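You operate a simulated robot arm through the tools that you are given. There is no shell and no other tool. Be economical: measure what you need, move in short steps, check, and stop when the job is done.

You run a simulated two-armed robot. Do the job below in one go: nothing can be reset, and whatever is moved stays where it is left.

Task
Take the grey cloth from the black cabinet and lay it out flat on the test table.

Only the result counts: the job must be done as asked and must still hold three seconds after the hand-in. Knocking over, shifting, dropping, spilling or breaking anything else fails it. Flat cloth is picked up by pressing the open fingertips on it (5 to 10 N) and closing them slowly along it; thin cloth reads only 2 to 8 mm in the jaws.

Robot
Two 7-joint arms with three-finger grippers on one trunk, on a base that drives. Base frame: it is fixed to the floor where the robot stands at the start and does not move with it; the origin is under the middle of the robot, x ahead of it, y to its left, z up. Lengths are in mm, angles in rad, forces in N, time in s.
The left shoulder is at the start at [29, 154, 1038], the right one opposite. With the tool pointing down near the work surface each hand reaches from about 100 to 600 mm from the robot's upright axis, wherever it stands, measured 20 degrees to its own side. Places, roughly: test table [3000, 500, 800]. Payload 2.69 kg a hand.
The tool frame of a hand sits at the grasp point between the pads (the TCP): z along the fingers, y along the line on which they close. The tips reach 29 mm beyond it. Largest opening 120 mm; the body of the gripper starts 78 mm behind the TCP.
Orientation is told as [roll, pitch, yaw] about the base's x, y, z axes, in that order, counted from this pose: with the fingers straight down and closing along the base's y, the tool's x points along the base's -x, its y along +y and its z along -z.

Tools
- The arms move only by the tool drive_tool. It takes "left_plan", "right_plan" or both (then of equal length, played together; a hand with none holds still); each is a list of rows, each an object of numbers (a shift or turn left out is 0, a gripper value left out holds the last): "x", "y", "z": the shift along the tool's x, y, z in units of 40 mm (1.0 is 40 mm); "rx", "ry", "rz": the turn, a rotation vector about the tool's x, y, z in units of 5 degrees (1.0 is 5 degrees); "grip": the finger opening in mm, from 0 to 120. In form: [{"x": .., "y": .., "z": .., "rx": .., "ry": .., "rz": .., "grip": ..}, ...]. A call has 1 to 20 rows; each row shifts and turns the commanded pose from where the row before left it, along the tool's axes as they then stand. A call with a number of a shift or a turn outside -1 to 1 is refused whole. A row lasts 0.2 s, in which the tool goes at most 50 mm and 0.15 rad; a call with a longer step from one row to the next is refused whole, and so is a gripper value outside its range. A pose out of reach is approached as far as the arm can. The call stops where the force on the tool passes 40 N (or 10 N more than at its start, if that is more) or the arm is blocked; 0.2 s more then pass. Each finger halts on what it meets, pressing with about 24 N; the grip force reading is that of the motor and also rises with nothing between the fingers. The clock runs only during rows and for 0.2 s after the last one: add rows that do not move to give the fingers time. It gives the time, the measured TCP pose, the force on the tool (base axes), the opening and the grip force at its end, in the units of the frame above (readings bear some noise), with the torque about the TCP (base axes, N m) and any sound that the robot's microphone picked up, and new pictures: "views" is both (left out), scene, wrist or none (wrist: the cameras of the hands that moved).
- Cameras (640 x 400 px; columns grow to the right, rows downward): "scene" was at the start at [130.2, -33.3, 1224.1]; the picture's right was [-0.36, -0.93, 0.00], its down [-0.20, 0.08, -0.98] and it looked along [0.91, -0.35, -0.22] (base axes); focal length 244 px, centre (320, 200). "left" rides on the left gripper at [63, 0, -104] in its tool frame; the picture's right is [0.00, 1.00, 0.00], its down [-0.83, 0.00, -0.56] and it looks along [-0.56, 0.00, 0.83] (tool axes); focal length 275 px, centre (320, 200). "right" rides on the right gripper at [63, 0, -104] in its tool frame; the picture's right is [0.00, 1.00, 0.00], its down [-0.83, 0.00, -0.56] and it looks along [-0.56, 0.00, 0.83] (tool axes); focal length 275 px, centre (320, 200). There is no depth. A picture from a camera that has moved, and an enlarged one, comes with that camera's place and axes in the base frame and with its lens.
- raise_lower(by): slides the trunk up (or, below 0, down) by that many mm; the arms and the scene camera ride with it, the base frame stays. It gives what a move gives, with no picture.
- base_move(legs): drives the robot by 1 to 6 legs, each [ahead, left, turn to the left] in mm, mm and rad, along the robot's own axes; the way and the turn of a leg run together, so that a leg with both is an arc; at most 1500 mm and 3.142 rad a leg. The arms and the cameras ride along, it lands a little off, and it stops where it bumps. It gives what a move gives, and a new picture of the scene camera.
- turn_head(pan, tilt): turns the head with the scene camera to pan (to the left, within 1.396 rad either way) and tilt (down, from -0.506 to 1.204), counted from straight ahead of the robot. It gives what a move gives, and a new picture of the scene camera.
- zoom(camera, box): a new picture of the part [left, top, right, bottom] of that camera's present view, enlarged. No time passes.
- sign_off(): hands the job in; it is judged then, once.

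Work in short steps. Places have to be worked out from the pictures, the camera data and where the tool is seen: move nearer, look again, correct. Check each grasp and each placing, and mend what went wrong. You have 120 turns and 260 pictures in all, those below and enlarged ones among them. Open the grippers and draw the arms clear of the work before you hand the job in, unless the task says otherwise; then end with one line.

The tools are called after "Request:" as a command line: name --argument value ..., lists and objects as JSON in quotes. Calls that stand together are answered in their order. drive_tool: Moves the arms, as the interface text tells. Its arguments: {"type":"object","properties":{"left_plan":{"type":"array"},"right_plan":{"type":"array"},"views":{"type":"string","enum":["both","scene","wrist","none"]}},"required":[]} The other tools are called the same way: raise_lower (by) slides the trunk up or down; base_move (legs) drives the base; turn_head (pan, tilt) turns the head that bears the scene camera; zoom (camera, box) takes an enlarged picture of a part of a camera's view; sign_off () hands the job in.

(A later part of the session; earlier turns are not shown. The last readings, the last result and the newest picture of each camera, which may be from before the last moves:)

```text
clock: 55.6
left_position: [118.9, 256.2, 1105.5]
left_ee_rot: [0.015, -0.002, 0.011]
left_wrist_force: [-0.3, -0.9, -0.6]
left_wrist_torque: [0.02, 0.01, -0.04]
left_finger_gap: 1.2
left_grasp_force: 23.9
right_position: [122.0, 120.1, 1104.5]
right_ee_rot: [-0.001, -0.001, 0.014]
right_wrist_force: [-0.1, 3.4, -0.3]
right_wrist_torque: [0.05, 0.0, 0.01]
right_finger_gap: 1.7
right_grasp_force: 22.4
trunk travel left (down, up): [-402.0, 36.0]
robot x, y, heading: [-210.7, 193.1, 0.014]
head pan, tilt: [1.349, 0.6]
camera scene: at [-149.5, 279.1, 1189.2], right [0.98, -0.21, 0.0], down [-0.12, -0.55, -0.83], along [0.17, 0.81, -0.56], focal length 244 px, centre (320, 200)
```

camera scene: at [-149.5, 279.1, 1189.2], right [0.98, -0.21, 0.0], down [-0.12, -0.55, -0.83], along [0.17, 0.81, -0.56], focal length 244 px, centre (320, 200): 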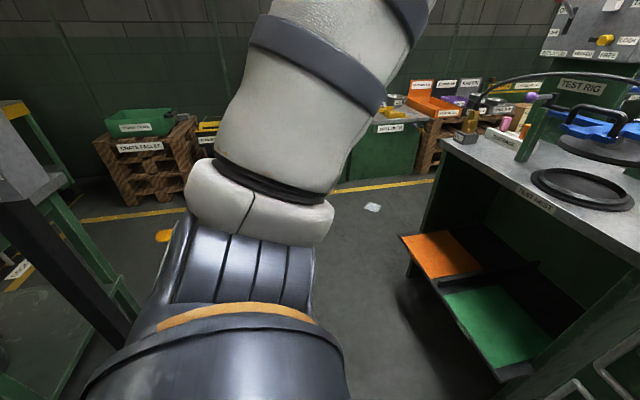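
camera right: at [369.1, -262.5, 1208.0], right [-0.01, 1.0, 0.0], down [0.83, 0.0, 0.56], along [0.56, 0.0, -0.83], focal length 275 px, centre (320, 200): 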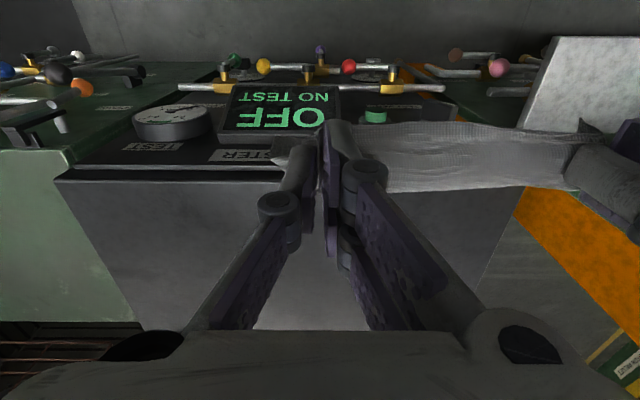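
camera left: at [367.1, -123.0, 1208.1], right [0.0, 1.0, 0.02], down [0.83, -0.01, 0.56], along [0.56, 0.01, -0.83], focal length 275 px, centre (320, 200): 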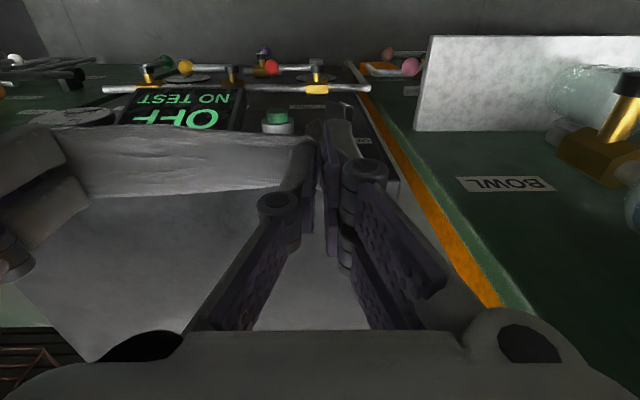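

Left grip now reads only 1.2–1.4 mm; I check with the wrist cameras whether the cloth is still held.

Request:
zoom --camera "left" --box '[160, 80, 480, 280]'

Request:
zoom --camera "right" --box '[160, 80, 640, 280]'

```text
2.00 times, centred on (320, 180) of left
camera zoom: at [55.5, 254.8, 1208.3], right [-0.01, 1.0, 0.02], down [0.83, 0.0, 0.56], along [0.56, 0.02, -0.83], focal length 551 px, centre (320, 240)
```

zoom: 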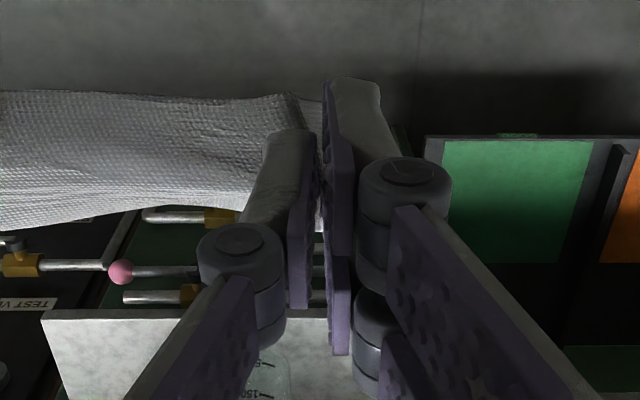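

```text
1.33 times, centred on (400, 180) of right
camera zoom: at [59.2, 120.1, 1207.9], right [-0.02, 1.0, 0.0], down [0.83, 0.01, 0.56], along [0.56, 0.01, -0.83], focal length 367 px, centre (213, 227)
```

zoom: 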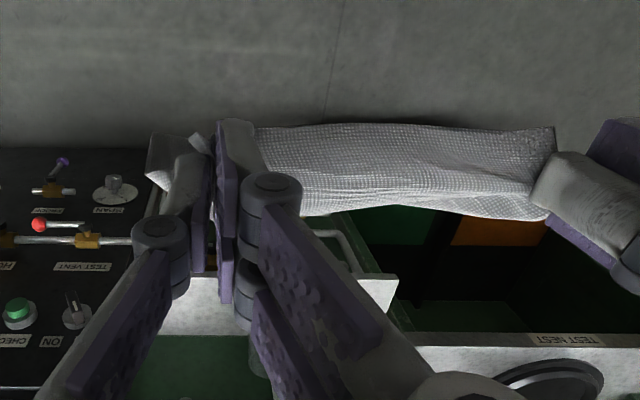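

Left corner is nearly slipping out: the jolts under tension. I give slack by moving the left hand 4 mm inward, then drive gently via the left corridor (free y≈1000–2075).

Request:
drive_tool --left_plan '[{"y": -0.1}, {}]' --views "wrist"

Request:
base_move --legs '[[0, 640, 0], [0, 640, 0]]'

Request:
turn_head --pan 0.0 --tilt 0.45

```text
clock: 56.2
left_position: [119.9, 252.6, 1103.8]
left_ee_rot: [0.015, -0.002, 0.011]
left_wrist_force: [1.0, 0.3, 0.4]
left_wrist_torque: [0.0, 0.04, 0.01]
left_finger_gap: 1.6
left_grasp_force: 24.0
right_position: [122.5, 119.9, 1103.9]
right_ee_rot: [0.001, -0.001, 0.012]
right_wrist_force: [0.0, 0.3, 0.6]
right_wrist_torque: [0.03, 0.01, 0.0]
right_finger_gap: 2.3
right_grasp_force: 22.3
trunk travel left (down, up): [-402.0, 36.0]
robot x, y, heading: [-208.5, 188.3, 0.01]
head pan, tilt: [1.349, 0.6]
camera left: at [56.1, 251.1, 1208.2], right [-0.01, 1.0, 0.02], down [0.83, 0.0, 0.56], along [0.56, 0.02, -0.83], focal length 275 px, centre (320, 200)
```

left: 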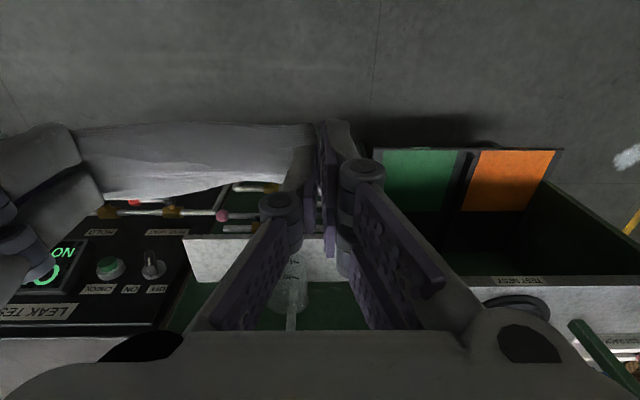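

```text
clock: 66.5
left_position: [101.4, 1536.1, 1104.2]
left_ee_rot: [0.017, -0.002, 0.023]
left_wrist_force: [0.7, -0.9, -0.5]
left_wrist_torque: [-0.01, 0.01, -0.01]
left_finger_gap: 1.5
left_grasp_force: 24.3
right_position: [105.3, 1403.3, 1103.1]
right_ee_rot: [-0.001, 0.001, 0.021]
right_wrist_force: [0.9, 0.8, -1.6]
right_wrist_torque: [-0.05, 0.01, -0.01]
right_finger_gap: 1.7
right_grasp_force: 22.5
trunk travel left (down, up): [-402.0, 36.0]
robot x, y, heading: [-229.9, 1473.3, 0.018]
head pan, tilt: [1.349, 0.6]
camera scene: at [-167.4, 1560.3, 1189.1], right [0.98, -0.2, 0.0], down [-0.11, -0.55, -0.82], along [0.16, 0.81, -0.57], focal length 244 px, centre (320, 200)
```

scene: 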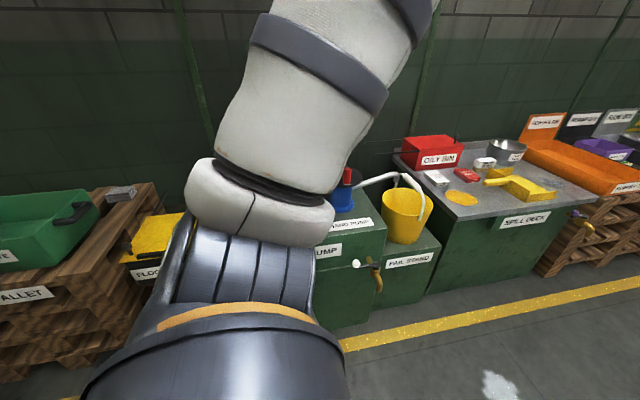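

```text
clock: 68.0
left_position: [101.3, 1536.7, 1104.5]
left_ee_rot: [0.016, -0.001, 0.023]
left_wrist_force: [0.0, -0.4, 0.4]
left_wrist_torque: [0.01, 0.03, 0.04]
left_finger_gap: 1.4
left_grasp_force: 23.6
right_position: [106.2, 1403.1, 1102.7]
right_ee_rot: [0.0, 0.0, 0.021]
right_wrist_force: [0.5, -0.1, 0.6]
right_wrist_torque: [-0.06, 0.01, 0.01]
right_finger_gap: 1.6
right_grasp_force: 22.1
trunk travel left (down, up): [-402.0, 36.0]
robot x, y, heading: [-227.2, 1471.3, 0.027]
head pan, tilt: [0.0, 0.45]
camera scene: at [-93.1, 1475.5, 1202.7], right [0.02, -1.0, 0.0], down [-0.44, -0.01, -0.9], along [0.9, 0.02, -0.44], focal length 244 px, centre (320, 200)
```

scene: 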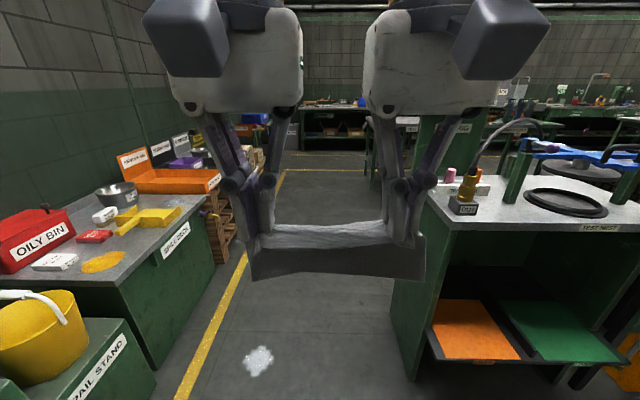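

The corridor ahead is clear (station side at y≈1077, counters at ≈2080). Forward 1400.

Request:
base_move --legs '[[0, 0, -0.02], [1400, 0, 0]]'

Request:
turn_head --pan -0.6 --tilt 0.4

```text
clock: 75.4
left_position: [1507.5, 1532.8, 1104.9]
left_ee_rot: [0.017, -0.001, 0.006]
left_wrist_force: [-0.3, -1.3, 0.2]
left_wrist_torque: [0.01, 0.01, 0.01]
left_finger_gap: 1.1
left_grasp_force: 24.0
right_position: [1508.9, 1402.2, 1104.1]
right_ee_rot: [0.0, 0.001, 0.003]
right_wrist_force: [-0.1, 1.3, -0.5]
right_wrist_torque: [0.01, 0.04, -0.02]
right_finger_gap: 2.5
right_grasp_force: 23.4
trunk travel left (down, up): [-402.0, 36.0]
robot x, y, heading: [1174.7, 1475.8, 0.004]
head pan, tilt: [0.0, 0.45]
camera scene: at [1311.3, 1476.5, 1202.7], right [0.0, -1.0, 0.0], down [-0.44, 0.0, -0.9], along [0.9, 0.0, -0.44], focal length 244 px, centre (320, 200)
```

scene: 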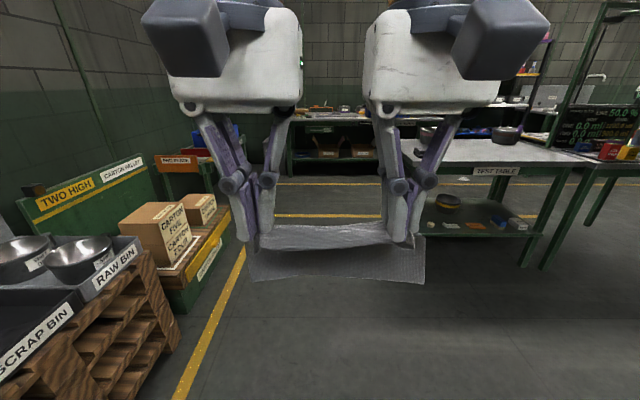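

```text
clock: 76.4
left_position: [1507.3, 1535.0, 1104.8]
left_ee_rot: [0.016, -0.002, 0.005]
left_wrist_force: [-0.4, -0.9, -0.3]
left_wrist_torque: [0.0, 0.0, -0.04]
left_finger_gap: 1.3
left_grasp_force: 23.9
right_position: [1508.4, 1400.9, 1103.1]
right_ee_rot: [0.0, -0.001, 0.003]
right_wrist_force: [-0.3, 1.3, -1.7]
right_wrist_torque: [0.01, -0.01, 0.0]
right_finger_gap: 3.0
right_grasp_force: 24.9
trunk travel left (down, up): [-402.0, 36.0]
robot x, y, heading: [1173.4, 1475.3, 0.005]
head pan, tilt: [-0.6, 0.4]
camera scene: at [1295.9, 1424.1, 1207.4], right [-0.56, -0.83, 0.0], down [-0.32, 0.22, -0.92], along [0.76, -0.52, -0.39], focal length 244 px, centre (320, 200)
```

scene: 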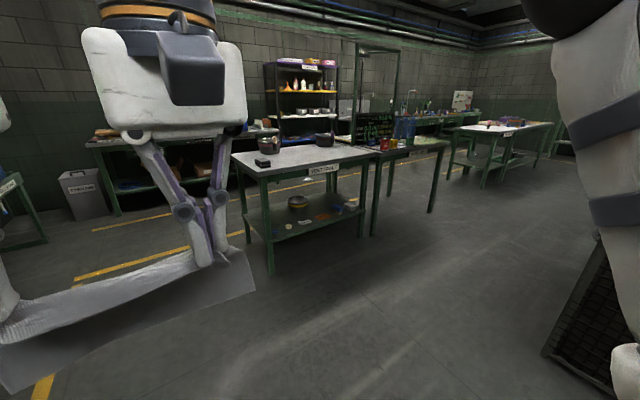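

Now the table labelled TEST TABLE is in view; I enlarge it to see what stands on it.

Request:
zoom --camera "scene" --box '[210, 100, 470, 280]'

```text
2.22 times, centred on (340, 190) of scene
camera zoom: at [1295.9, 1424.1, 1207.4], right [-0.56, -0.83, 0.0], down [-0.32, 0.22, -0.92], along [0.76, -0.52, -0.39], focal length 542 px, centre (276, 222)
```

zoom: 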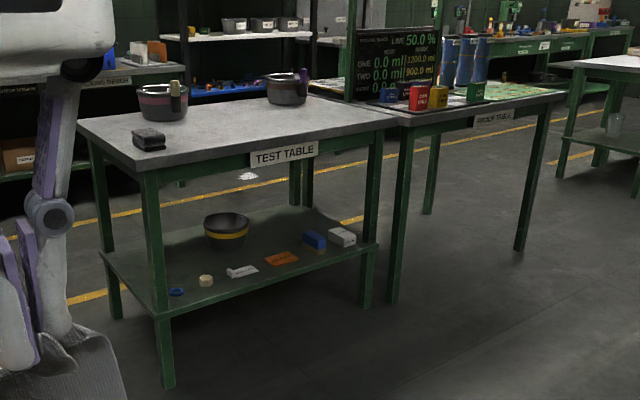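

Test table spans about x 2590–3250, y 30–950; small box near (2780,850), cups at (3085,680) and (3065,155). The front middle is free. I drive to stand in front of it at about (2180, 430).

Request:
base_move --legs '[[500, 0, 0], [500, -1045, 0]]'

Request:
turn_head --pan 0.0 --tilt 0.7

```text
clock: 87.2
left_position: [2514.4, 492.9, 1105.8]
left_ee_rot: [0.015, -0.003, 0.0]
left_wrist_force: [0.4, -0.1, -0.1]
left_wrist_torque: [0.0, 0.05, -0.05]
left_finger_gap: 1.1
left_grasp_force: 23.5
right_position: [2514.6, 358.3, 1103.8]
right_ee_rot: [-0.001, 0.0, -0.001]
right_wrist_force: [0.1, 0.8, 0.2]
right_wrist_torque: [0.03, -0.01, 0.01]
right_finger_gap: 2.3
right_grasp_force: 25.8
trunk travel left (down, up): [-402.0, 36.0]
robot x, y, heading: [2183.0, 439.9, -0.005]
head pan, tilt: [-0.6, 0.4]
camera scene: at [2302.1, 384.3, 1207.4], right [-0.57, -0.82, 0.0], down [-0.32, 0.22, -0.92], along [0.76, -0.52, -0.39], focal length 244 px, centre (320, 200)
```

scene: 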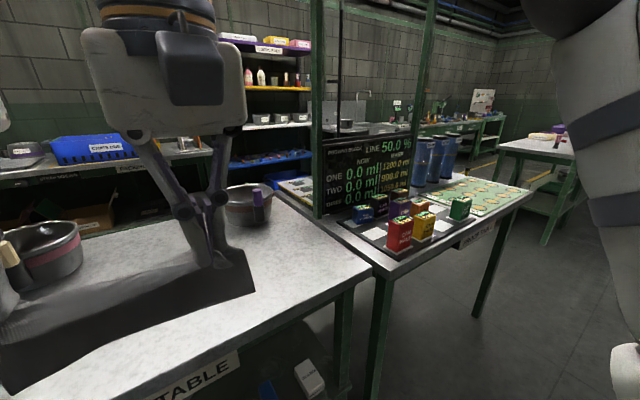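

```text
clock: 88.2
left_position: [2513.5, 492.9, 1103.3]
left_ee_rot: [0.015, -0.002, 0.001]
left_wrist_force: [-0.5, -0.3, -0.4]
left_wrist_torque: [-0.04, 0.02, -0.01]
left_finger_gap: 1.4
left_grasp_force: 24.0
right_position: [2514.4, 360.6, 1104.0]
right_ee_rot: [-0.001, -0.001, -0.003]
right_wrist_force: [-0.9, 2.3, -0.2]
right_wrist_torque: [0.08, 0.0, 0.04]
right_finger_gap: 2.0
right_grasp_force: 23.9
trunk travel left (down, up): [-402.0, 36.0]
robot x, y, heading: [2184.3, 437.6, 0.001]
head pan, tilt: [0.0, 0.7]
camera scene: at [2310.7, 436.6, 1180.6], right [0.0, -1.0, 0.0], down [-0.64, 0.0, -0.77], along [0.77, 0.0, -0.64], focal length 244 px, centre (320, 200)
```

scene: 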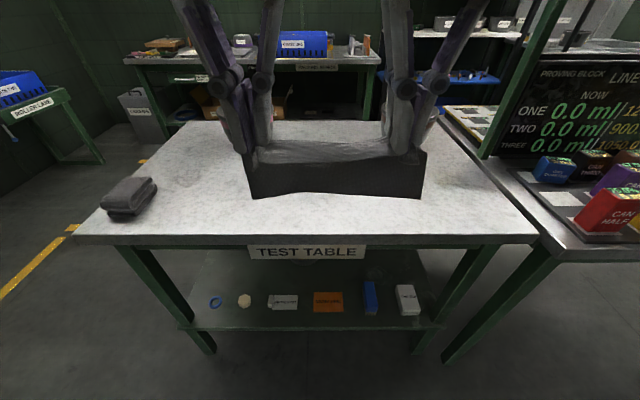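

The hem drapes forward from the pinch. The table front edge is at x≈2640. I move 60 ahead and lower the trunk 130 (both hands stay in step).

Request:
base_move --legs '[[60, 0, 0]]'

Request:
raise_lower --by -130

```text
clock: 89.2
left_position: [2573.2, 492.8, 1104.2]
left_ee_rot: [0.014, 0.0, -0.001]
left_wrist_force: [1.2, -0.8, 0.3]
left_wrist_torque: [-0.02, 0.06, 0.01]
left_finger_gap: 1.2
left_grasp_force: 24.1
right_position: [2574.3, 359.1, 1101.8]
right_ee_rot: [-0.002, 0.0, -0.004]
right_wrist_force: [0.5, 0.8, -0.6]
right_wrist_torque: [0.02, 0.01, 0.0]
right_finger_gap: 3.0
right_grasp_force: 25.1
trunk travel left (down, up): [-402.0, 36.0]
robot x, y, heading: [2242.2, 431.4, -0.005]
head pan, tilt: [0.0, 0.7]
camera scene: at [2370.6, 436.4, 1180.4], right [0.0, -1.0, 0.0], down [-0.64, 0.0, -0.76], along [0.76, 0.0, -0.64], focal length 244 px, centre (320, 200)
```

scene: 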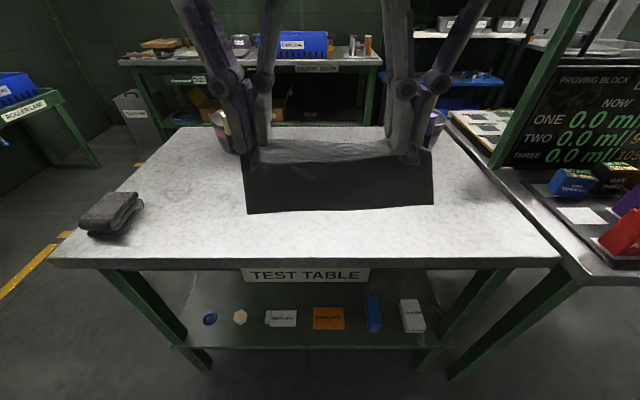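

```text
clock: 90.8
left_position: [2573.8, 493.3, 975.0]
left_ee_rot: [0.011, 0.003, 0.007]
left_wrist_force: [0.2, -0.1, 0.9]
left_wrist_torque: [-0.03, -0.02, -0.05]
left_finger_gap: 1.2
left_grasp_force: 24.8
right_position: [2573.0, 360.5, 974.2]
right_ee_rot: [0.0, -0.001, -0.003]
right_wrist_force: [0.3, -1.3, 1.3]
right_wrist_torque: [-0.05, 0.01, -0.01]
right_finger_gap: 1.9
right_grasp_force: 24.2
trunk travel left (down, up): [-272.0, 166.0]
robot x, y, heading: [2239.9, 436.6, -0.008]
head pan, tilt: [0.0, 0.7]
```

Now both hands forward 176 mm in step, above the table.

Request:
drive_tool --left_plan '[{"x": -0.4}, {"x": -0.4}, {"x": -0.4}, {"x": -0.4}, {"x": -0.4}, {"x": -0.4}, {"x": -0.4}, {"x": -0.4}, {"x": -0.4}, {"x": -0.4}, {"x": -0.4}, {}]' --right_plan '[{"x": -0.4}, {"x": -0.4}, {"x": -0.4}, {"x": -0.4}, {"x": -0.4}, {"x": -0.4}, {"x": -0.4}, {"x": -0.4}, {"x": -0.4}, {"x": -0.4}, {"x": -0.4}, {}]'

```text
clock: 93.4
left_position: [2750.1, 492.0, 974.8]
left_ee_rot: [0.016, -0.002, -0.001]
left_wrist_force: [0.1, 0.3, 0.2]
left_wrist_torque: [-0.01, 0.0, 0.0]
left_finger_gap: 1.6
left_grasp_force: 24.0
right_position: [2749.5, 359.1, 974.1]
right_ee_rot: [0.002, -0.001, -0.002]
right_wrist_force: [0.4, -0.1, 0.1]
right_wrist_torque: [0.02, -0.05, -0.02]
right_finger_gap: 2.5
right_grasp_force: 26.0
trunk travel left (down, up): [-272.0, 166.0]
robot x, y, heading: [2239.9, 435.4, 0.001]
head pan, tilt: [0.0, 0.7]
camera scene: at [2426.0, 436.3, 1036.3], right [0.0, -1.0, 0.0], down [-0.64, 0.0, -0.77], along [0.77, 0.0, -0.64], focal length 244 px, centre (320, 200)
camera right: at [2686.7, 360.4, 1079.1], right [0.0, 1.0, 0.0], down [0.83, 0.0, 0.56], along [0.56, 0.0, -0.83], focal length 275 px, centre (320, 200)
camera left: at [2686.1, 491.5, 1078.7], right [0.01, 1.0, 0.02], down [0.83, -0.01, 0.56], along [0.56, 0.01, -0.83], focal length 275 px, centre (320, 200)
```

scene: 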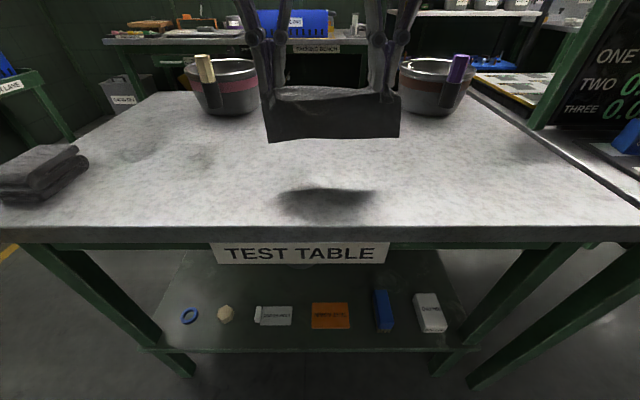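
right: 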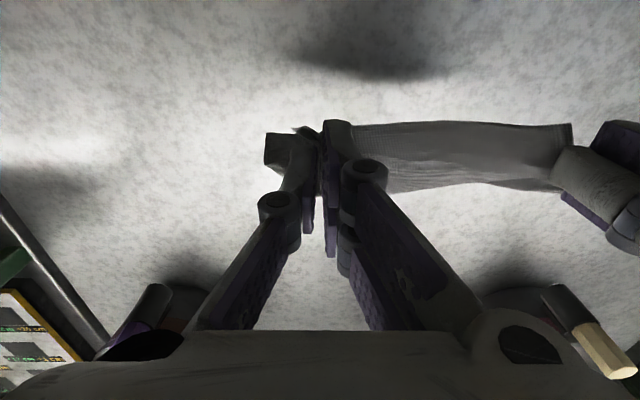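
left: 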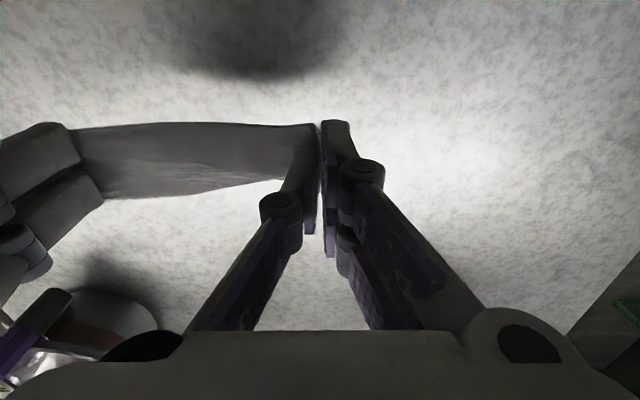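

Cups are ~170 mm beyond the cloth's reach. I lower both 60 mm and look again.

Request:
drive_tool --left_plan '[{"z": 0.3}, {"z": 0.3}, {"z": 0.3}, {"z": 0.3}, {"z": 0.3}, {}]' --right_plan '[{"z": 0.3}, {"z": 0.3}, {"z": 0.3}, {"z": 0.3}, {"z": 0.3}, {}]'

```text
clock: 94.8
left_position: [2749.0, 492.4, 914.7]
left_ee_rot: [0.016, -0.003, -0.002]
left_wrist_force: [-0.8, -1.0, 0.6]
left_wrist_torque: [-0.02, 0.03, 0.0]
left_finger_gap: 1.4
left_grasp_force: 23.3
right_position: [2749.3, 359.2, 913.4]
right_ee_rot: [0.0, 0.001, -0.004]
right_wrist_force: [-0.3, 0.8, -0.4]
right_wrist_torque: [-0.03, 0.01, -0.01]
right_finger_gap: 2.4
right_grasp_force: 25.0
trunk travel left (down, up): [-272.0, 166.0]
robot x, y, heading: [2244.4, 434.3, -0.003]
head pan, tilt: [0.0, 0.7]
camera scene: at [2426.1, 436.2, 1036.3], right [0.0, -1.0, 0.0], down [-0.64, 0.0, -0.76], along [0.76, 0.0, -0.64], focal length 244 px, centre (320, 200)
camera right: at [2686.8, 360.5, 1017.9], right [0.0, 1.0, 0.0], down [0.83, 0.0, 0.56], along [0.56, 0.0, -0.83], focal length 275 px, centre (320, 200)
camera left: at [2686.2, 492.1, 1018.3], right [0.01, 1.0, 0.02], down [0.83, -0.01, 0.56], along [0.56, 0.01, -0.83], focal length 275 px, centre (320, 200)
```

scene: 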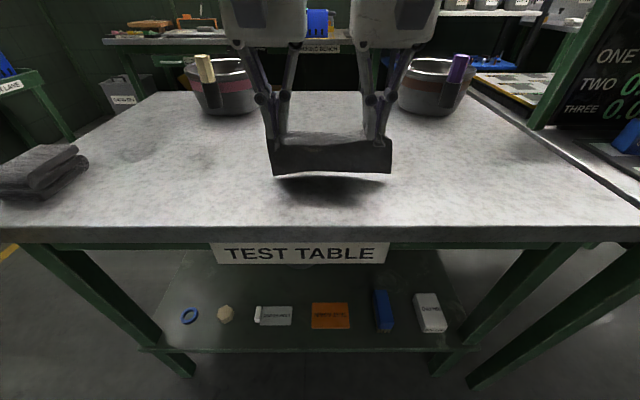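
right: 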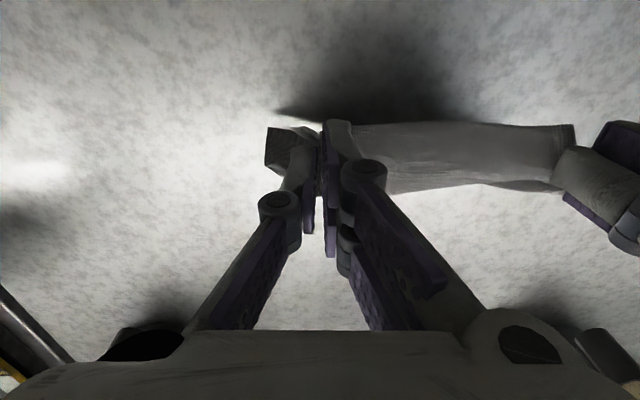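
left: 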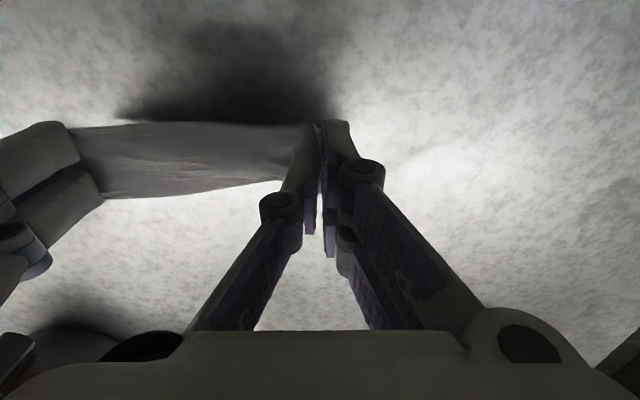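

The far hem is just about touching near x≈2770. To keep the cloth well on the table I lift 12 mm, go 50 mm further ahead, lower again.

Request:
drive_tool --left_plan '[{"z": -0.3}, {"x": -0.3}, {"x": -0.3}, {"x": -0.3}, {"x": -0.3}, {"z": 0.2}, {"z": 0.2}, {}]' --right_plan '[{"z": -0.3}, {"x": -0.3}, {"x": -0.3}, {"x": -0.3}, {"x": -0.3}, {"z": 0.2}, {"z": 0.2}, {}]' --views "scene"

```text
clock: 96.6
left_position: [2784.0, 493.3, 911.2]
left_ee_rot: [0.015, -0.002, -0.002]
left_wrist_force: [1.3, -0.3, 0.2]
left_wrist_torque: [0.01, 0.02, -0.01]
left_finger_gap: 1.4
left_grasp_force: 24.0
left hand out of reach, approached as far as the arm can: row 5
right_position: [2792.0, 358.6, 908.8]
right_ee_rot: [0.001, 0.0, -0.004]
right_wrist_force: [-0.3, 0.0, -0.4]
right_wrist_torque: [0.01, 0.01, 0.0]
right_finger_gap: 2.1
right_grasp_force: 24.3
right hand out of reach, approached as far as the arm can: row 5
trunk travel left (down, up): [-272.0, 166.0]
robot x, y, heading: [2238.0, 437.4, -0.001]
head pan, tilt: [0.0, 0.7]
camera scene: at [2426.1, 436.2, 1036.3], right [0.0, -1.0, 0.0], down [-0.64, 0.0, -0.76], along [0.76, 0.0, -0.64], focal length 244 px, centre (320, 200)
```

scene: 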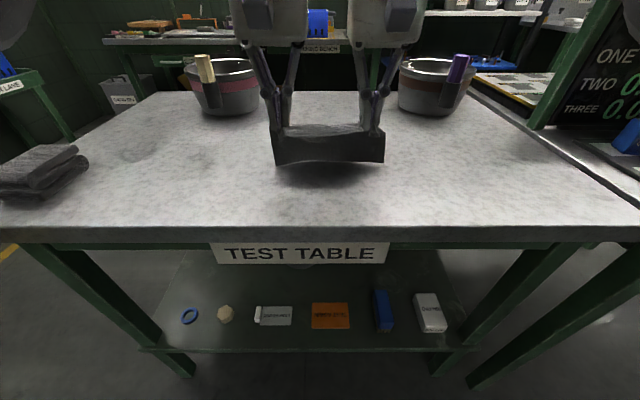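

At reach limit; right is 8 mm further. I square them and lower 10 mm, then begin the laying arc (back and down) halfway.

Request:
drive_tool --left_plan '[{"z": 0.15}, {"z": 0.15}, {"x": 0.2, "z": 0.15}, {"x": 0.22, "z": 0.15}, {"x": 0.22, "z": 0.17}, {"x": 0.22, "z": 0.18}, {"x": 0.22, "z": 0.2}, {}]' --right_plan '[{"x": 0.1, "z": 0.13}, {"x": 0.1, "z": 0.13}, {"x": 0.2, "z": 0.15}, {"x": 0.22, "z": 0.15}, {"x": 0.22, "z": 0.17}, {"x": 0.22, "z": 0.18}, {"x": 0.22, "z": 0.2}, {}]'

```text
clock: 98.4
left_position: [2742.7, 493.2, 864.0]
left_ee_rot: [0.016, -0.002, -0.003]
left_wrist_force: [0.4, -1.1, 0.2]
left_wrist_torque: [-0.02, 0.02, 0.03]
left_finger_gap: 1.2
left_grasp_force: 23.7
right_position: [2740.7, 359.2, 863.3]
right_ee_rot: [0.0, 0.0, -0.003]
right_wrist_force: [0.5, 1.3, -0.7]
right_wrist_torque: [-0.01, -0.01, -0.03]
right_finger_gap: 2.3
right_grasp_force: 24.2
trunk travel left (down, up): [-272.0, 166.0]
robot x, y, heading: [2243.0, 436.9, -0.004]
head pan, tilt: [0.0, 0.7]
camera scene: at [2426.2, 436.2, 1036.3], right [0.0, -1.0, 0.0], down [-0.64, 0.0, -0.76], along [0.76, 0.0, -0.64], focal length 244 px, centre (320, 200)
camera right: at [2677.7, 359.6, 967.8], right [0.0, 1.0, 0.0], down [0.83, 0.0, 0.56], along [0.56, 0.0, -0.83], focal length 275 px, centre (320, 200)
camera left: at [2678.0, 493.2, 967.0], right [0.01, 1.0, 0.02], down [0.83, -0.01, 0.56], along [0.56, 0.01, -0.83], focal length 275 px, centre (320, 200)
```

scene: 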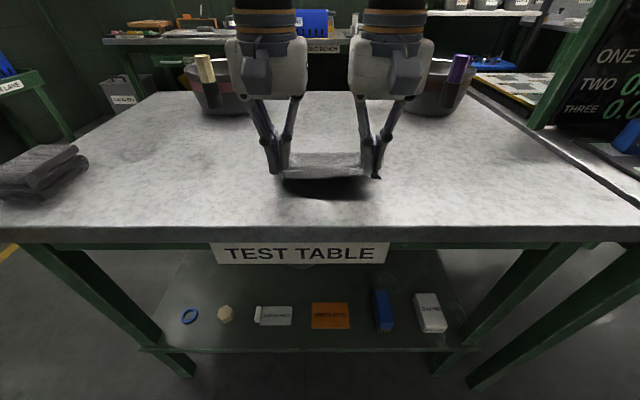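
right: 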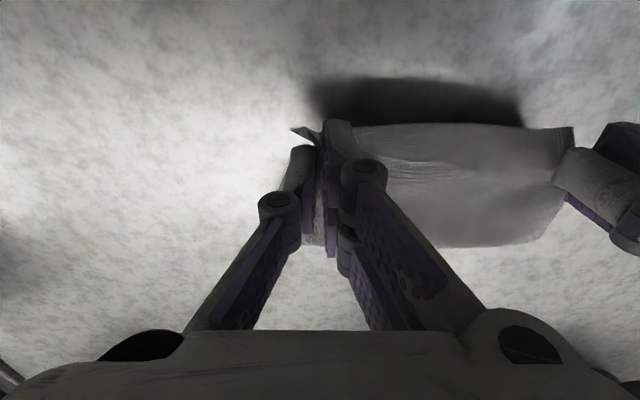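
left: 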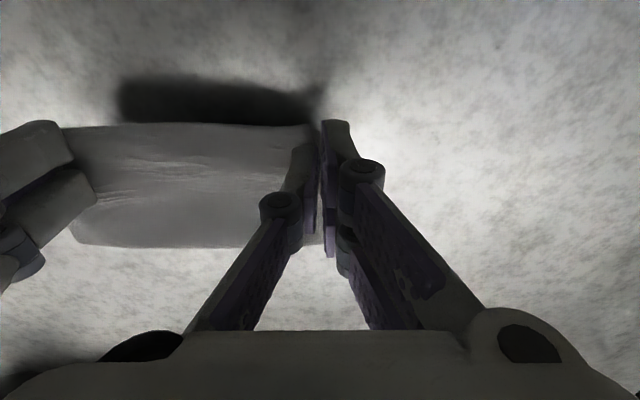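

The far edge is on the table and the cloth leans out ahead nicely. I finish the arc: ~32 mm down, ~35 mm back.

Request:
drive_tool --left_plan '[{"x": 0.2, "z": 0.14}, {"x": 0.2, "z": 0.14}, {"x": 0.18, "z": 0.14}, {"x": 0.16, "z": 0.14}, {"x": 0.1, "z": 0.12}, {}]' --right_plan '[{"x": 0.2, "z": 0.14}, {"x": 0.2, "z": 0.14}, {"x": 0.18, "z": 0.14}, {"x": 0.16, "z": 0.14}, {"x": 0.1, "z": 0.12}, {}]'

```text
clock: 99.8
left_position: [2708.0, 494.8, 838.8]
left_ee_rot: [0.016, -0.002, -0.003]
left_wrist_force: [0.2, -0.7, -0.8]
left_wrist_torque: [-0.03, -0.01, -0.05]
left_finger_gap: 1.2
left_grasp_force: 24.7
right_position: [2707.1, 359.7, 837.2]
right_ee_rot: [0.0, 0.0, -0.002]
right_wrist_force: [-0.2, 0.2, 0.5]
right_wrist_torque: [0.04, -0.01, -0.02]
right_finger_gap: 1.5
right_grasp_force: 22.7
trunk travel left (down, up): [-272.0, 166.0]
robot x, y, heading: [2241.3, 435.8, -0.001]
head pan, tilt: [0.0, 0.7]
camera scene: at [2426.2, 436.2, 1036.3], right [0.0, -1.0, 0.0], down [-0.64, 0.0, -0.76], along [0.76, 0.0, -0.64], focal length 244 px, centre (320, 200)
camera right: at [2644.0, 360.3, 941.5], right [0.0, 1.0, 0.0], down [0.83, 0.0, 0.56], along [0.56, 0.0, -0.83], focal length 275 px, centre (320, 200)
camera left: at [2644.2, 493.3, 941.3], right [0.01, 1.0, 0.02], down [0.83, -0.01, 0.56], along [0.56, 0.01, -0.83], focal length 275 px, centre (320, 200)
```

scene: 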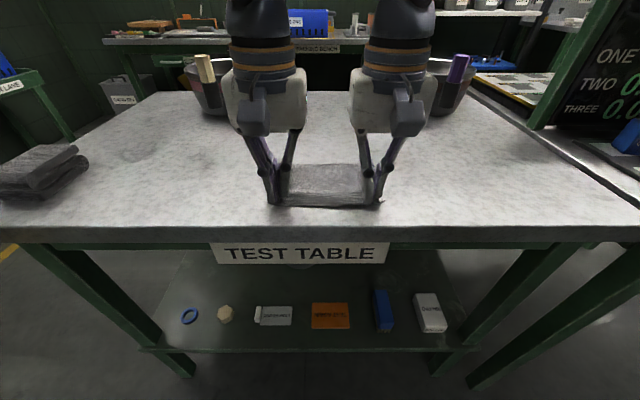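
right: 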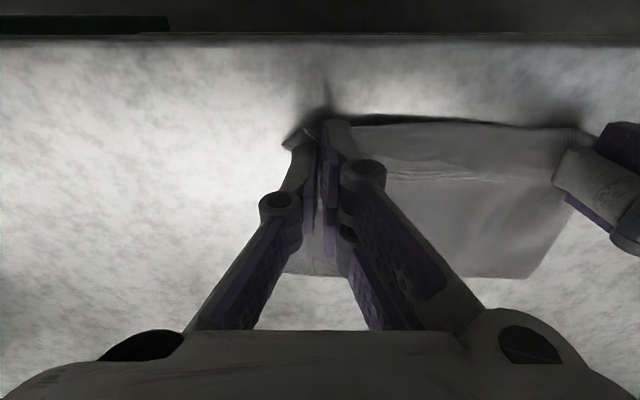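
left: 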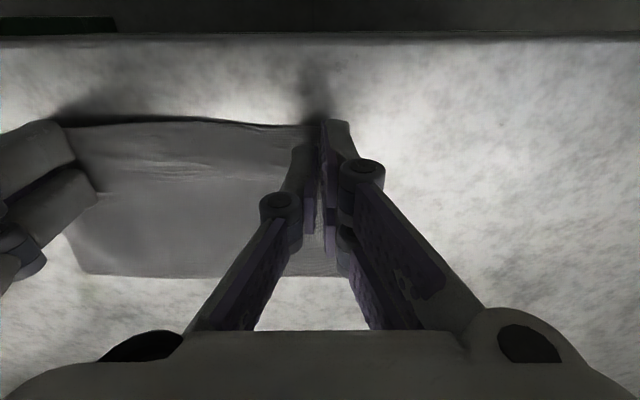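

Nearly down (tips ~9 mm above). Lower 7 mm more with a slight spread, watching force.

Request:
drive_tool --left_plan '[{"x": 0.08, "y": 0.05, "z": 0.06}, {"z": 0.06}, {"z": 0.05}, {}, {}]' --right_plan '[{"x": 0.08, "y": -0.05, "z": 0.06}, {"z": 0.05}, {"z": 0.03}, {}, {}]' --views "none"

```text
clock: 101.0
left_position: [2703.5, 495.9, 831.1]
left_ee_rot: [0.018, -0.002, -0.002]
left_wrist_force: [-0.1, -1.8, 2.1]
left_wrist_torque: [-0.03, 0.01, -0.03]
left_finger_gap: 1.3
left_grasp_force: 23.5
right_position: [2703.2, 356.8, 830.7]
right_ee_rot: [-0.001, -0.001, -0.003]
right_wrist_force: [0.4, 1.6, 0.1]
right_wrist_torque: [0.04, -0.01, -0.02]
right_finger_gap: 2.6
right_grasp_force: 24.6
trunk travel left (down, up): [-272.0, 166.0]
robot x, y, heading: [2241.1, 437.7, -0.004]
head pan, tilt: [0.0, 0.7]
```

Left just touches (2 N). Now open slowly so that the folds spread.

Request:
drive_tool --left_plan '[{"grip": 4}, {"grip": 7}, {"grip": 10}, {"grip": 13}, {"grip": 16}, {"grip": 19}, {"grip": 22}, {"grip": 25}, {}]' --right_plan '[{"grip": 5, "z": 0.02}, {"grip": 9}, {"grip": 13}, {"grip": 17}, {"grip": 21}, {"grip": 25}, {"grip": 29}, {"grip": 32}, {}]' --views "both"

```text
clock: 103.0
left_position: [2703.8, 496.8, 830.7]
left_ee_rot: [0.015, -0.002, -0.002]
left_wrist_force: [-0.6, -0.5, 0.3]
left_wrist_torque: [0.0, 0.01, -0.02]
left_finger_gap: 24.7
left_grasp_force: 0.1
right_position: [2703.5, 357.4, 832.1]
right_ee_rot: [0.0, 0.0, -0.004]
right_wrist_force: [0.2, -0.5, 1.7]
right_wrist_torque: [0.01, 0.0, 0.01]
right_finger_gap: 31.7
right_grasp_force: 0.0
trunk travel left (down, up): [-272.0, 166.0]
robot x, y, heading: [2241.8, 438.2, -0.007]
head pan, tilt: [0.0, 0.7]
camera scene: at [2426.0, 436.3, 1036.3], right [0.0, -1.0, 0.0], down [-0.64, 0.0, -0.77], along [0.77, 0.0, -0.64], focal length 244 px, centre (320, 200)
camera right: at [2640.3, 358.5, 934.8], right [0.0, 1.0, 0.0], down [0.83, 0.0, 0.56], along [0.56, 0.0, -0.83], focal length 275 px, centre (320, 200)
camera left: at [2640.9, 495.9, 934.0], right [0.01, 1.0, 0.02], down [0.83, -0.01, 0.56], along [0.56, 0.01, -0.83], focal length 275 px, centre (320, 200)
```

scene: 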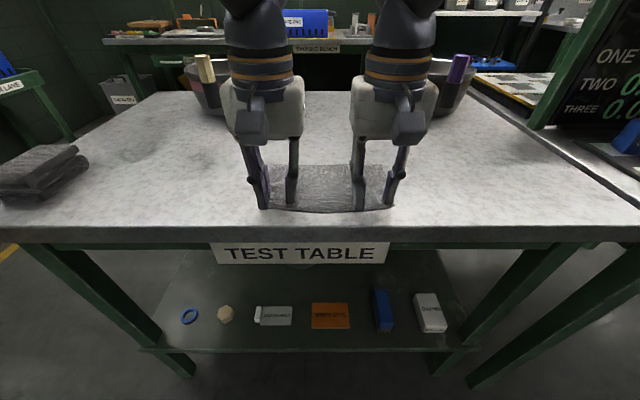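
right: 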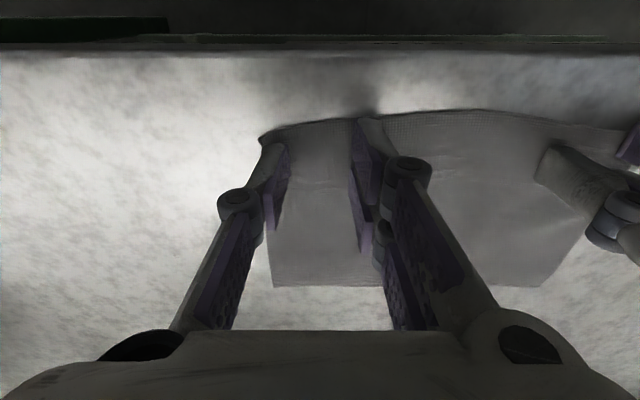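
left: 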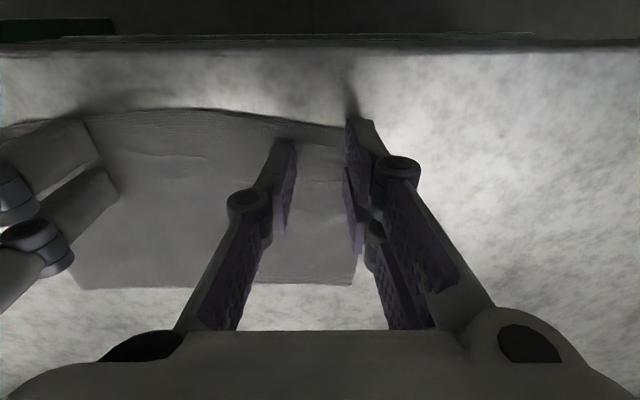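

The folds have opened out and the cloth lies nearly flat. I raise both hands straight up gently.

Request:
drive_tool --left_plan '[{"z": -0.1}, {"z": -0.2}, {"z": -0.5}, {"z": -0.8}, {"z": -0.8}, {}]' --right_plan '[{"z": -0.1}, {"z": -0.2}, {"z": -0.5}, {"z": -0.8}, {"z": -0.8}, {}]' --views "both"

```text
clock: 104.4
left_position: [2705.2, 493.7, 926.5]
left_ee_rot: [0.016, 0.0, -0.002]
left_wrist_force: [1.1, -1.0, 0.2]
left_wrist_torque: [0.03, -0.01, 0.0]
left_finger_gap: 24.8
left_grasp_force: 0.0
right_position: [2703.4, 358.1, 924.7]
right_ee_rot: [0.001, 0.0, -0.004]
right_wrist_force: [-0.1, -0.3, -0.8]
right_wrist_torque: [0.02, 0.01, 0.01]
right_finger_gap: 32.1
right_grasp_force: 0.0
trunk travel left (down, up): [-272.0, 166.0]
robot x, y, heading: [2242.3, 435.7, -0.003]
head pan, tilt: [0.0, 0.7]
camera scene: at [2426.2, 436.2, 1036.3], right [0.0, -1.0, 0.0], down [-0.64, 0.0, -0.76], along [0.76, 0.0, -0.64], focal length 244 px, centre (320, 200)
camera right: at [2640.4, 358.3, 1030.1], right [0.0, 1.0, 0.0], down [0.83, 0.0, 0.56], along [0.56, 0.0, -0.83], focal length 275 px, centre (320, 200)
camera left: at [2641.2, 494.1, 1029.9], right [0.01, 1.0, 0.02], down [0.83, -0.01, 0.56], along [0.56, 0.01, -0.83], focal length 275 px, centre (320, 200)
```

scene: 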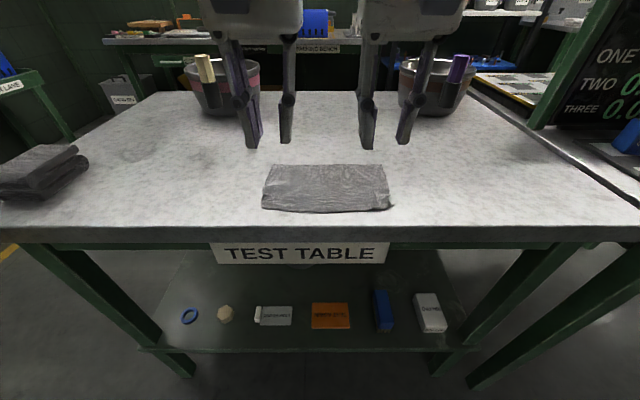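
right: 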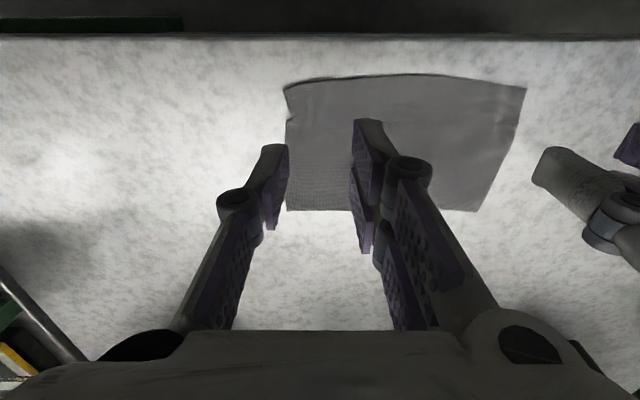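
left: 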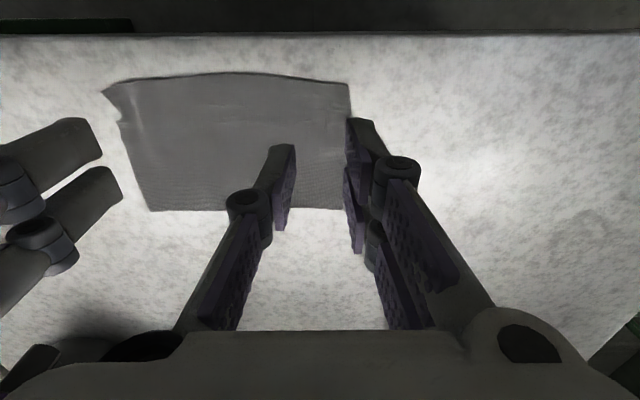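

Cloth measures ~196–204 x 117 mm on the table: essentially full size. I check the near-right corner wrinkle enlarged.

Request:
zoom --camera "scene" --box '[240, 145, 410, 235]'

Request:
zoom --camera "right" --box '[250, 50, 550, 230]'

```text
3.76 times, centred on (325, 190) of scene
camera zoom: at [2426.2, 436.2, 1036.3], right [0.0, -1.0, 0.0], down [-0.64, 0.0, -0.76], along [0.76, 0.0, -0.64], focal length 918 px, centre (301, 238)
```

zoom: 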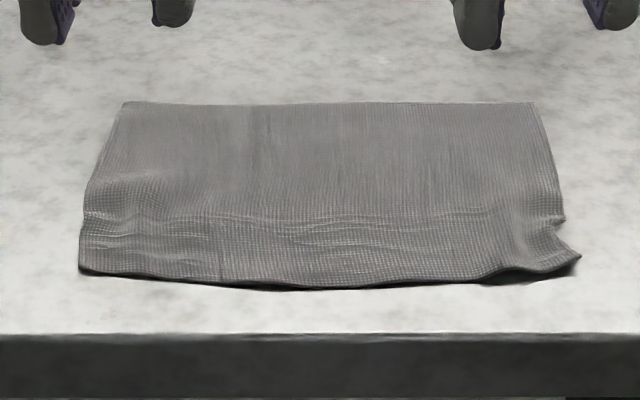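

```text
2.13 times, centred on (400, 140) of right
camera zoom: at [2640.4, 358.3, 1030.1], right [0.0, 1.0, 0.0], down [0.83, 0.0, 0.56], along [0.56, 0.0, -0.83], focal length 587 px, centre (149, 328)
```

zoom: 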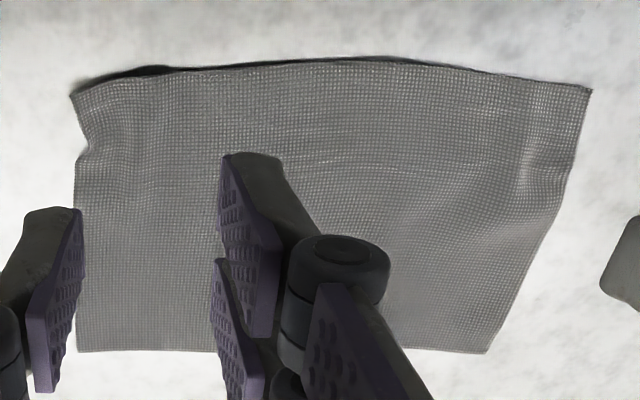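

The near hem is raised a few mm, especially the right corner. I smooth it: both hands 12 mm ahead, fingers wider, lower to just above the cloth.

Request:
drive_tool --left_plan '[{"x": -0.3, "y": -0.1, "rx": 0.18, "grip": 36}, {"z": 0.8}, {"z": 0.8}, {"z": 0.5}, {"z": 0.1}, {}, {}]' --right_plan '[{"x": -0.3, "grip": 50}, {"z": 0.8}, {"z": 0.8}, {"z": 0.5}, {"z": 0.08}, {}, {}]' --views "wrist"

```text
clock: 106.0
left_position: [2715.8, 491.1, 839.1]
left_ee_rot: [-0.001, -0.002, -0.002]
left_wrist_force: [-0.3, 0.0, -0.9]
left_wrist_torque: [0.0, -0.01, 0.02]
left_finger_gap: 36.1
left_grasp_force: 0.0
right_position: [2715.3, 358.2, 839.5]
right_ee_rot: [0.0, 0.002, -0.002]
right_wrist_force: [0.8, 0.5, -0.6]
right_wrist_torque: [-0.02, -0.02, 0.0]
right_finger_gap: 50.0
right_grasp_force: 0.1
trunk travel left (down, up): [-272.0, 166.0]
robot x, y, heading: [2244.0, 435.3, -0.005]
head pan, tilt: [0.0, 0.7]
camera right: at [2651.9, 359.0, 943.5], right [0.0, 1.0, 0.0], down [0.83, 0.0, 0.56], along [0.56, 0.0, -0.83], focal length 275 px, centre (320, 200)
camera left: at [2652.7, 492.2, 941.7], right [0.01, 1.0, 0.0], down [0.83, -0.01, 0.56], along [0.56, 0.0, -0.83], focal length 275 px, centre (320, 200)
```

right: 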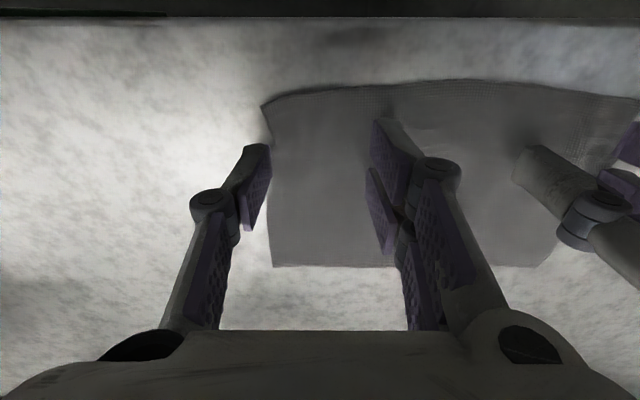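
left: 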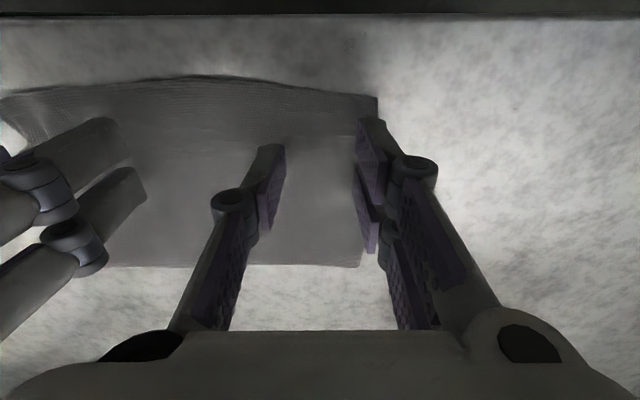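

Outer fingers are slightly off the cloth; narrow both, then touch down lightly.

Request:
drive_tool --left_plan '[{"grip": 26}, {"z": 0.1}, {"z": 0.08}, {"z": 0.04}, {}, {}]' --right_plan '[{"grip": 34}, {"z": 0.1}, {"z": 0.08}, {"z": 0.04}, {}, {}]' --views "none"

```text
clock: 107.4
left_position: [2716.5, 490.4, 830.5]
left_ee_rot: [0.001, -0.002, 0.0]
left_wrist_force: [0.1, -0.4, 0.4]
left_wrist_torque: [0.0, 0.0, 0.0]
left_finger_gap: 26.1
left_grasp_force: 0.1
right_position: [2713.3, 356.9, 830.5]
right_ee_rot: [0.001, -0.003, -0.004]
right_wrist_force: [-0.2, -0.4, 5.4]
right_wrist_torque: [-0.08, 0.1, 0.0]
right_finger_gap: 33.9
right_grasp_force: 0.1
trunk travel left (down, up): [-272.0, 166.0]
robot x, y, heading: [2240.2, 437.6, -0.008]
head pan, tilt: [0.0, 0.7]
```

Right presses 5 N; left gets 0.8 mm more, then both drag 20 mm toward the near edge and lift.

Request:
drive_tool --left_plan '[{"z": 0.02}, {}, {"x": 0.08, "y": 0.02}, {"x": 0.08, "y": 0.02}, {"x": 0.08, "y": 0.02}, {"x": 0.08, "y": 0.02}, {"x": 0.08}, {"x": 0.08}, {}, {"z": -0.3}, {"z": -0.8}, {"z": -0.9}, {"z": -0.9}, {}]' --right_plan '[{}, {}, {"x": 0.08, "y": -0.02}, {"x": 0.08, "y": -0.02}, {"x": 0.08, "y": -0.02}, {"x": 0.08, "y": -0.02}, {"x": 0.08}, {"x": 0.08}, {}, {"z": -0.3}, {"z": -0.8}, {"z": -0.9}, {"z": -0.9}, {}]' --views "wrist"

Request:
zoom --camera "scene" --box '[240, 145, 410, 235]'

```text
clock: 110.4
left_position: [2696.9, 492.8, 946.3]
left_ee_rot: [-0.001, 0.0, -0.003]
left_wrist_force: [-0.6, -0.5, 0.4]
left_wrist_torque: [0.0, 0.0, 0.01]
left_finger_gap: 26.2
left_grasp_force: 0.0
right_position: [2696.2, 355.4, 946.2]
right_ee_rot: [-0.001, -0.001, -0.004]
right_wrist_force: [0.1, -0.2, -1.1]
right_wrist_torque: [0.02, -0.02, -0.04]
right_finger_gap: 34.1
right_grasp_force: 0.0
trunk travel left (down, up): [-272.0, 166.0]
robot x, y, heading: [2242.6, 438.7, -0.003]
head pan, tilt: [0.0, 0.7]
camera right: at [2633.1, 355.9, 1050.9], right [0.0, 1.0, 0.0], down [0.83, 0.0, 0.56], along [0.56, 0.0, -0.83], focal length 275 px, centre (320, 200)
camera left: at [2633.2, 494.6, 1049.2], right [0.01, 1.0, 0.0], down [0.83, -0.01, 0.56], along [0.56, 0.0, -0.83], focal length 275 px, centre (320, 200)
```

right: 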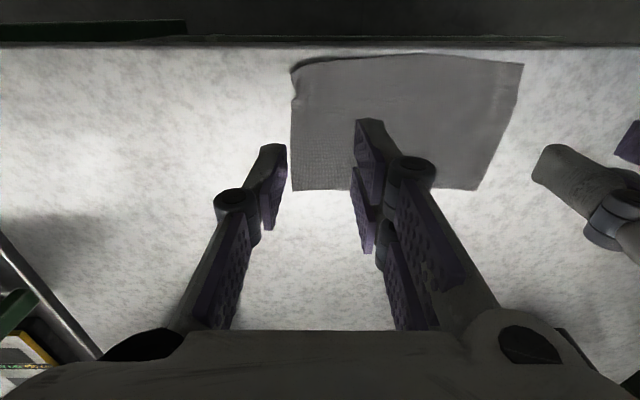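
left: 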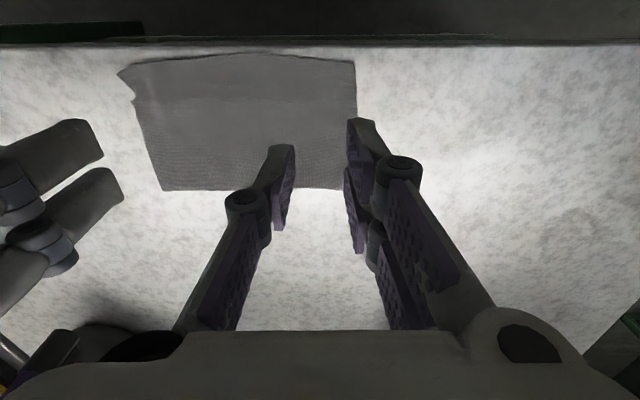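

```text
3.76 times, centred on (325, 190) of scene
camera zoom: at [2426.2, 436.2, 1036.2], right [0.0, -1.0, 0.0], down [-0.64, 0.0, -0.76], along [0.76, 0.0, -0.64], focal length 918 px, centre (301, 238)
```

zoom: 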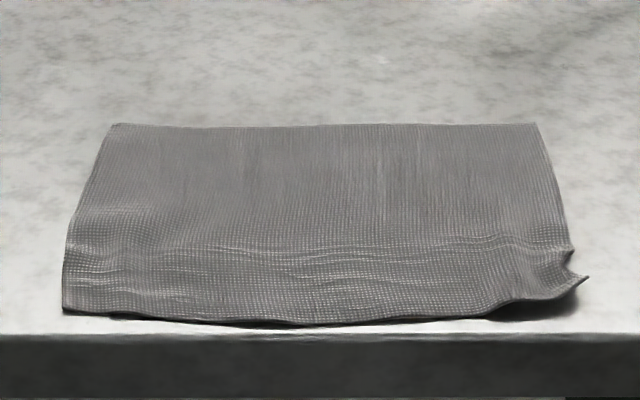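

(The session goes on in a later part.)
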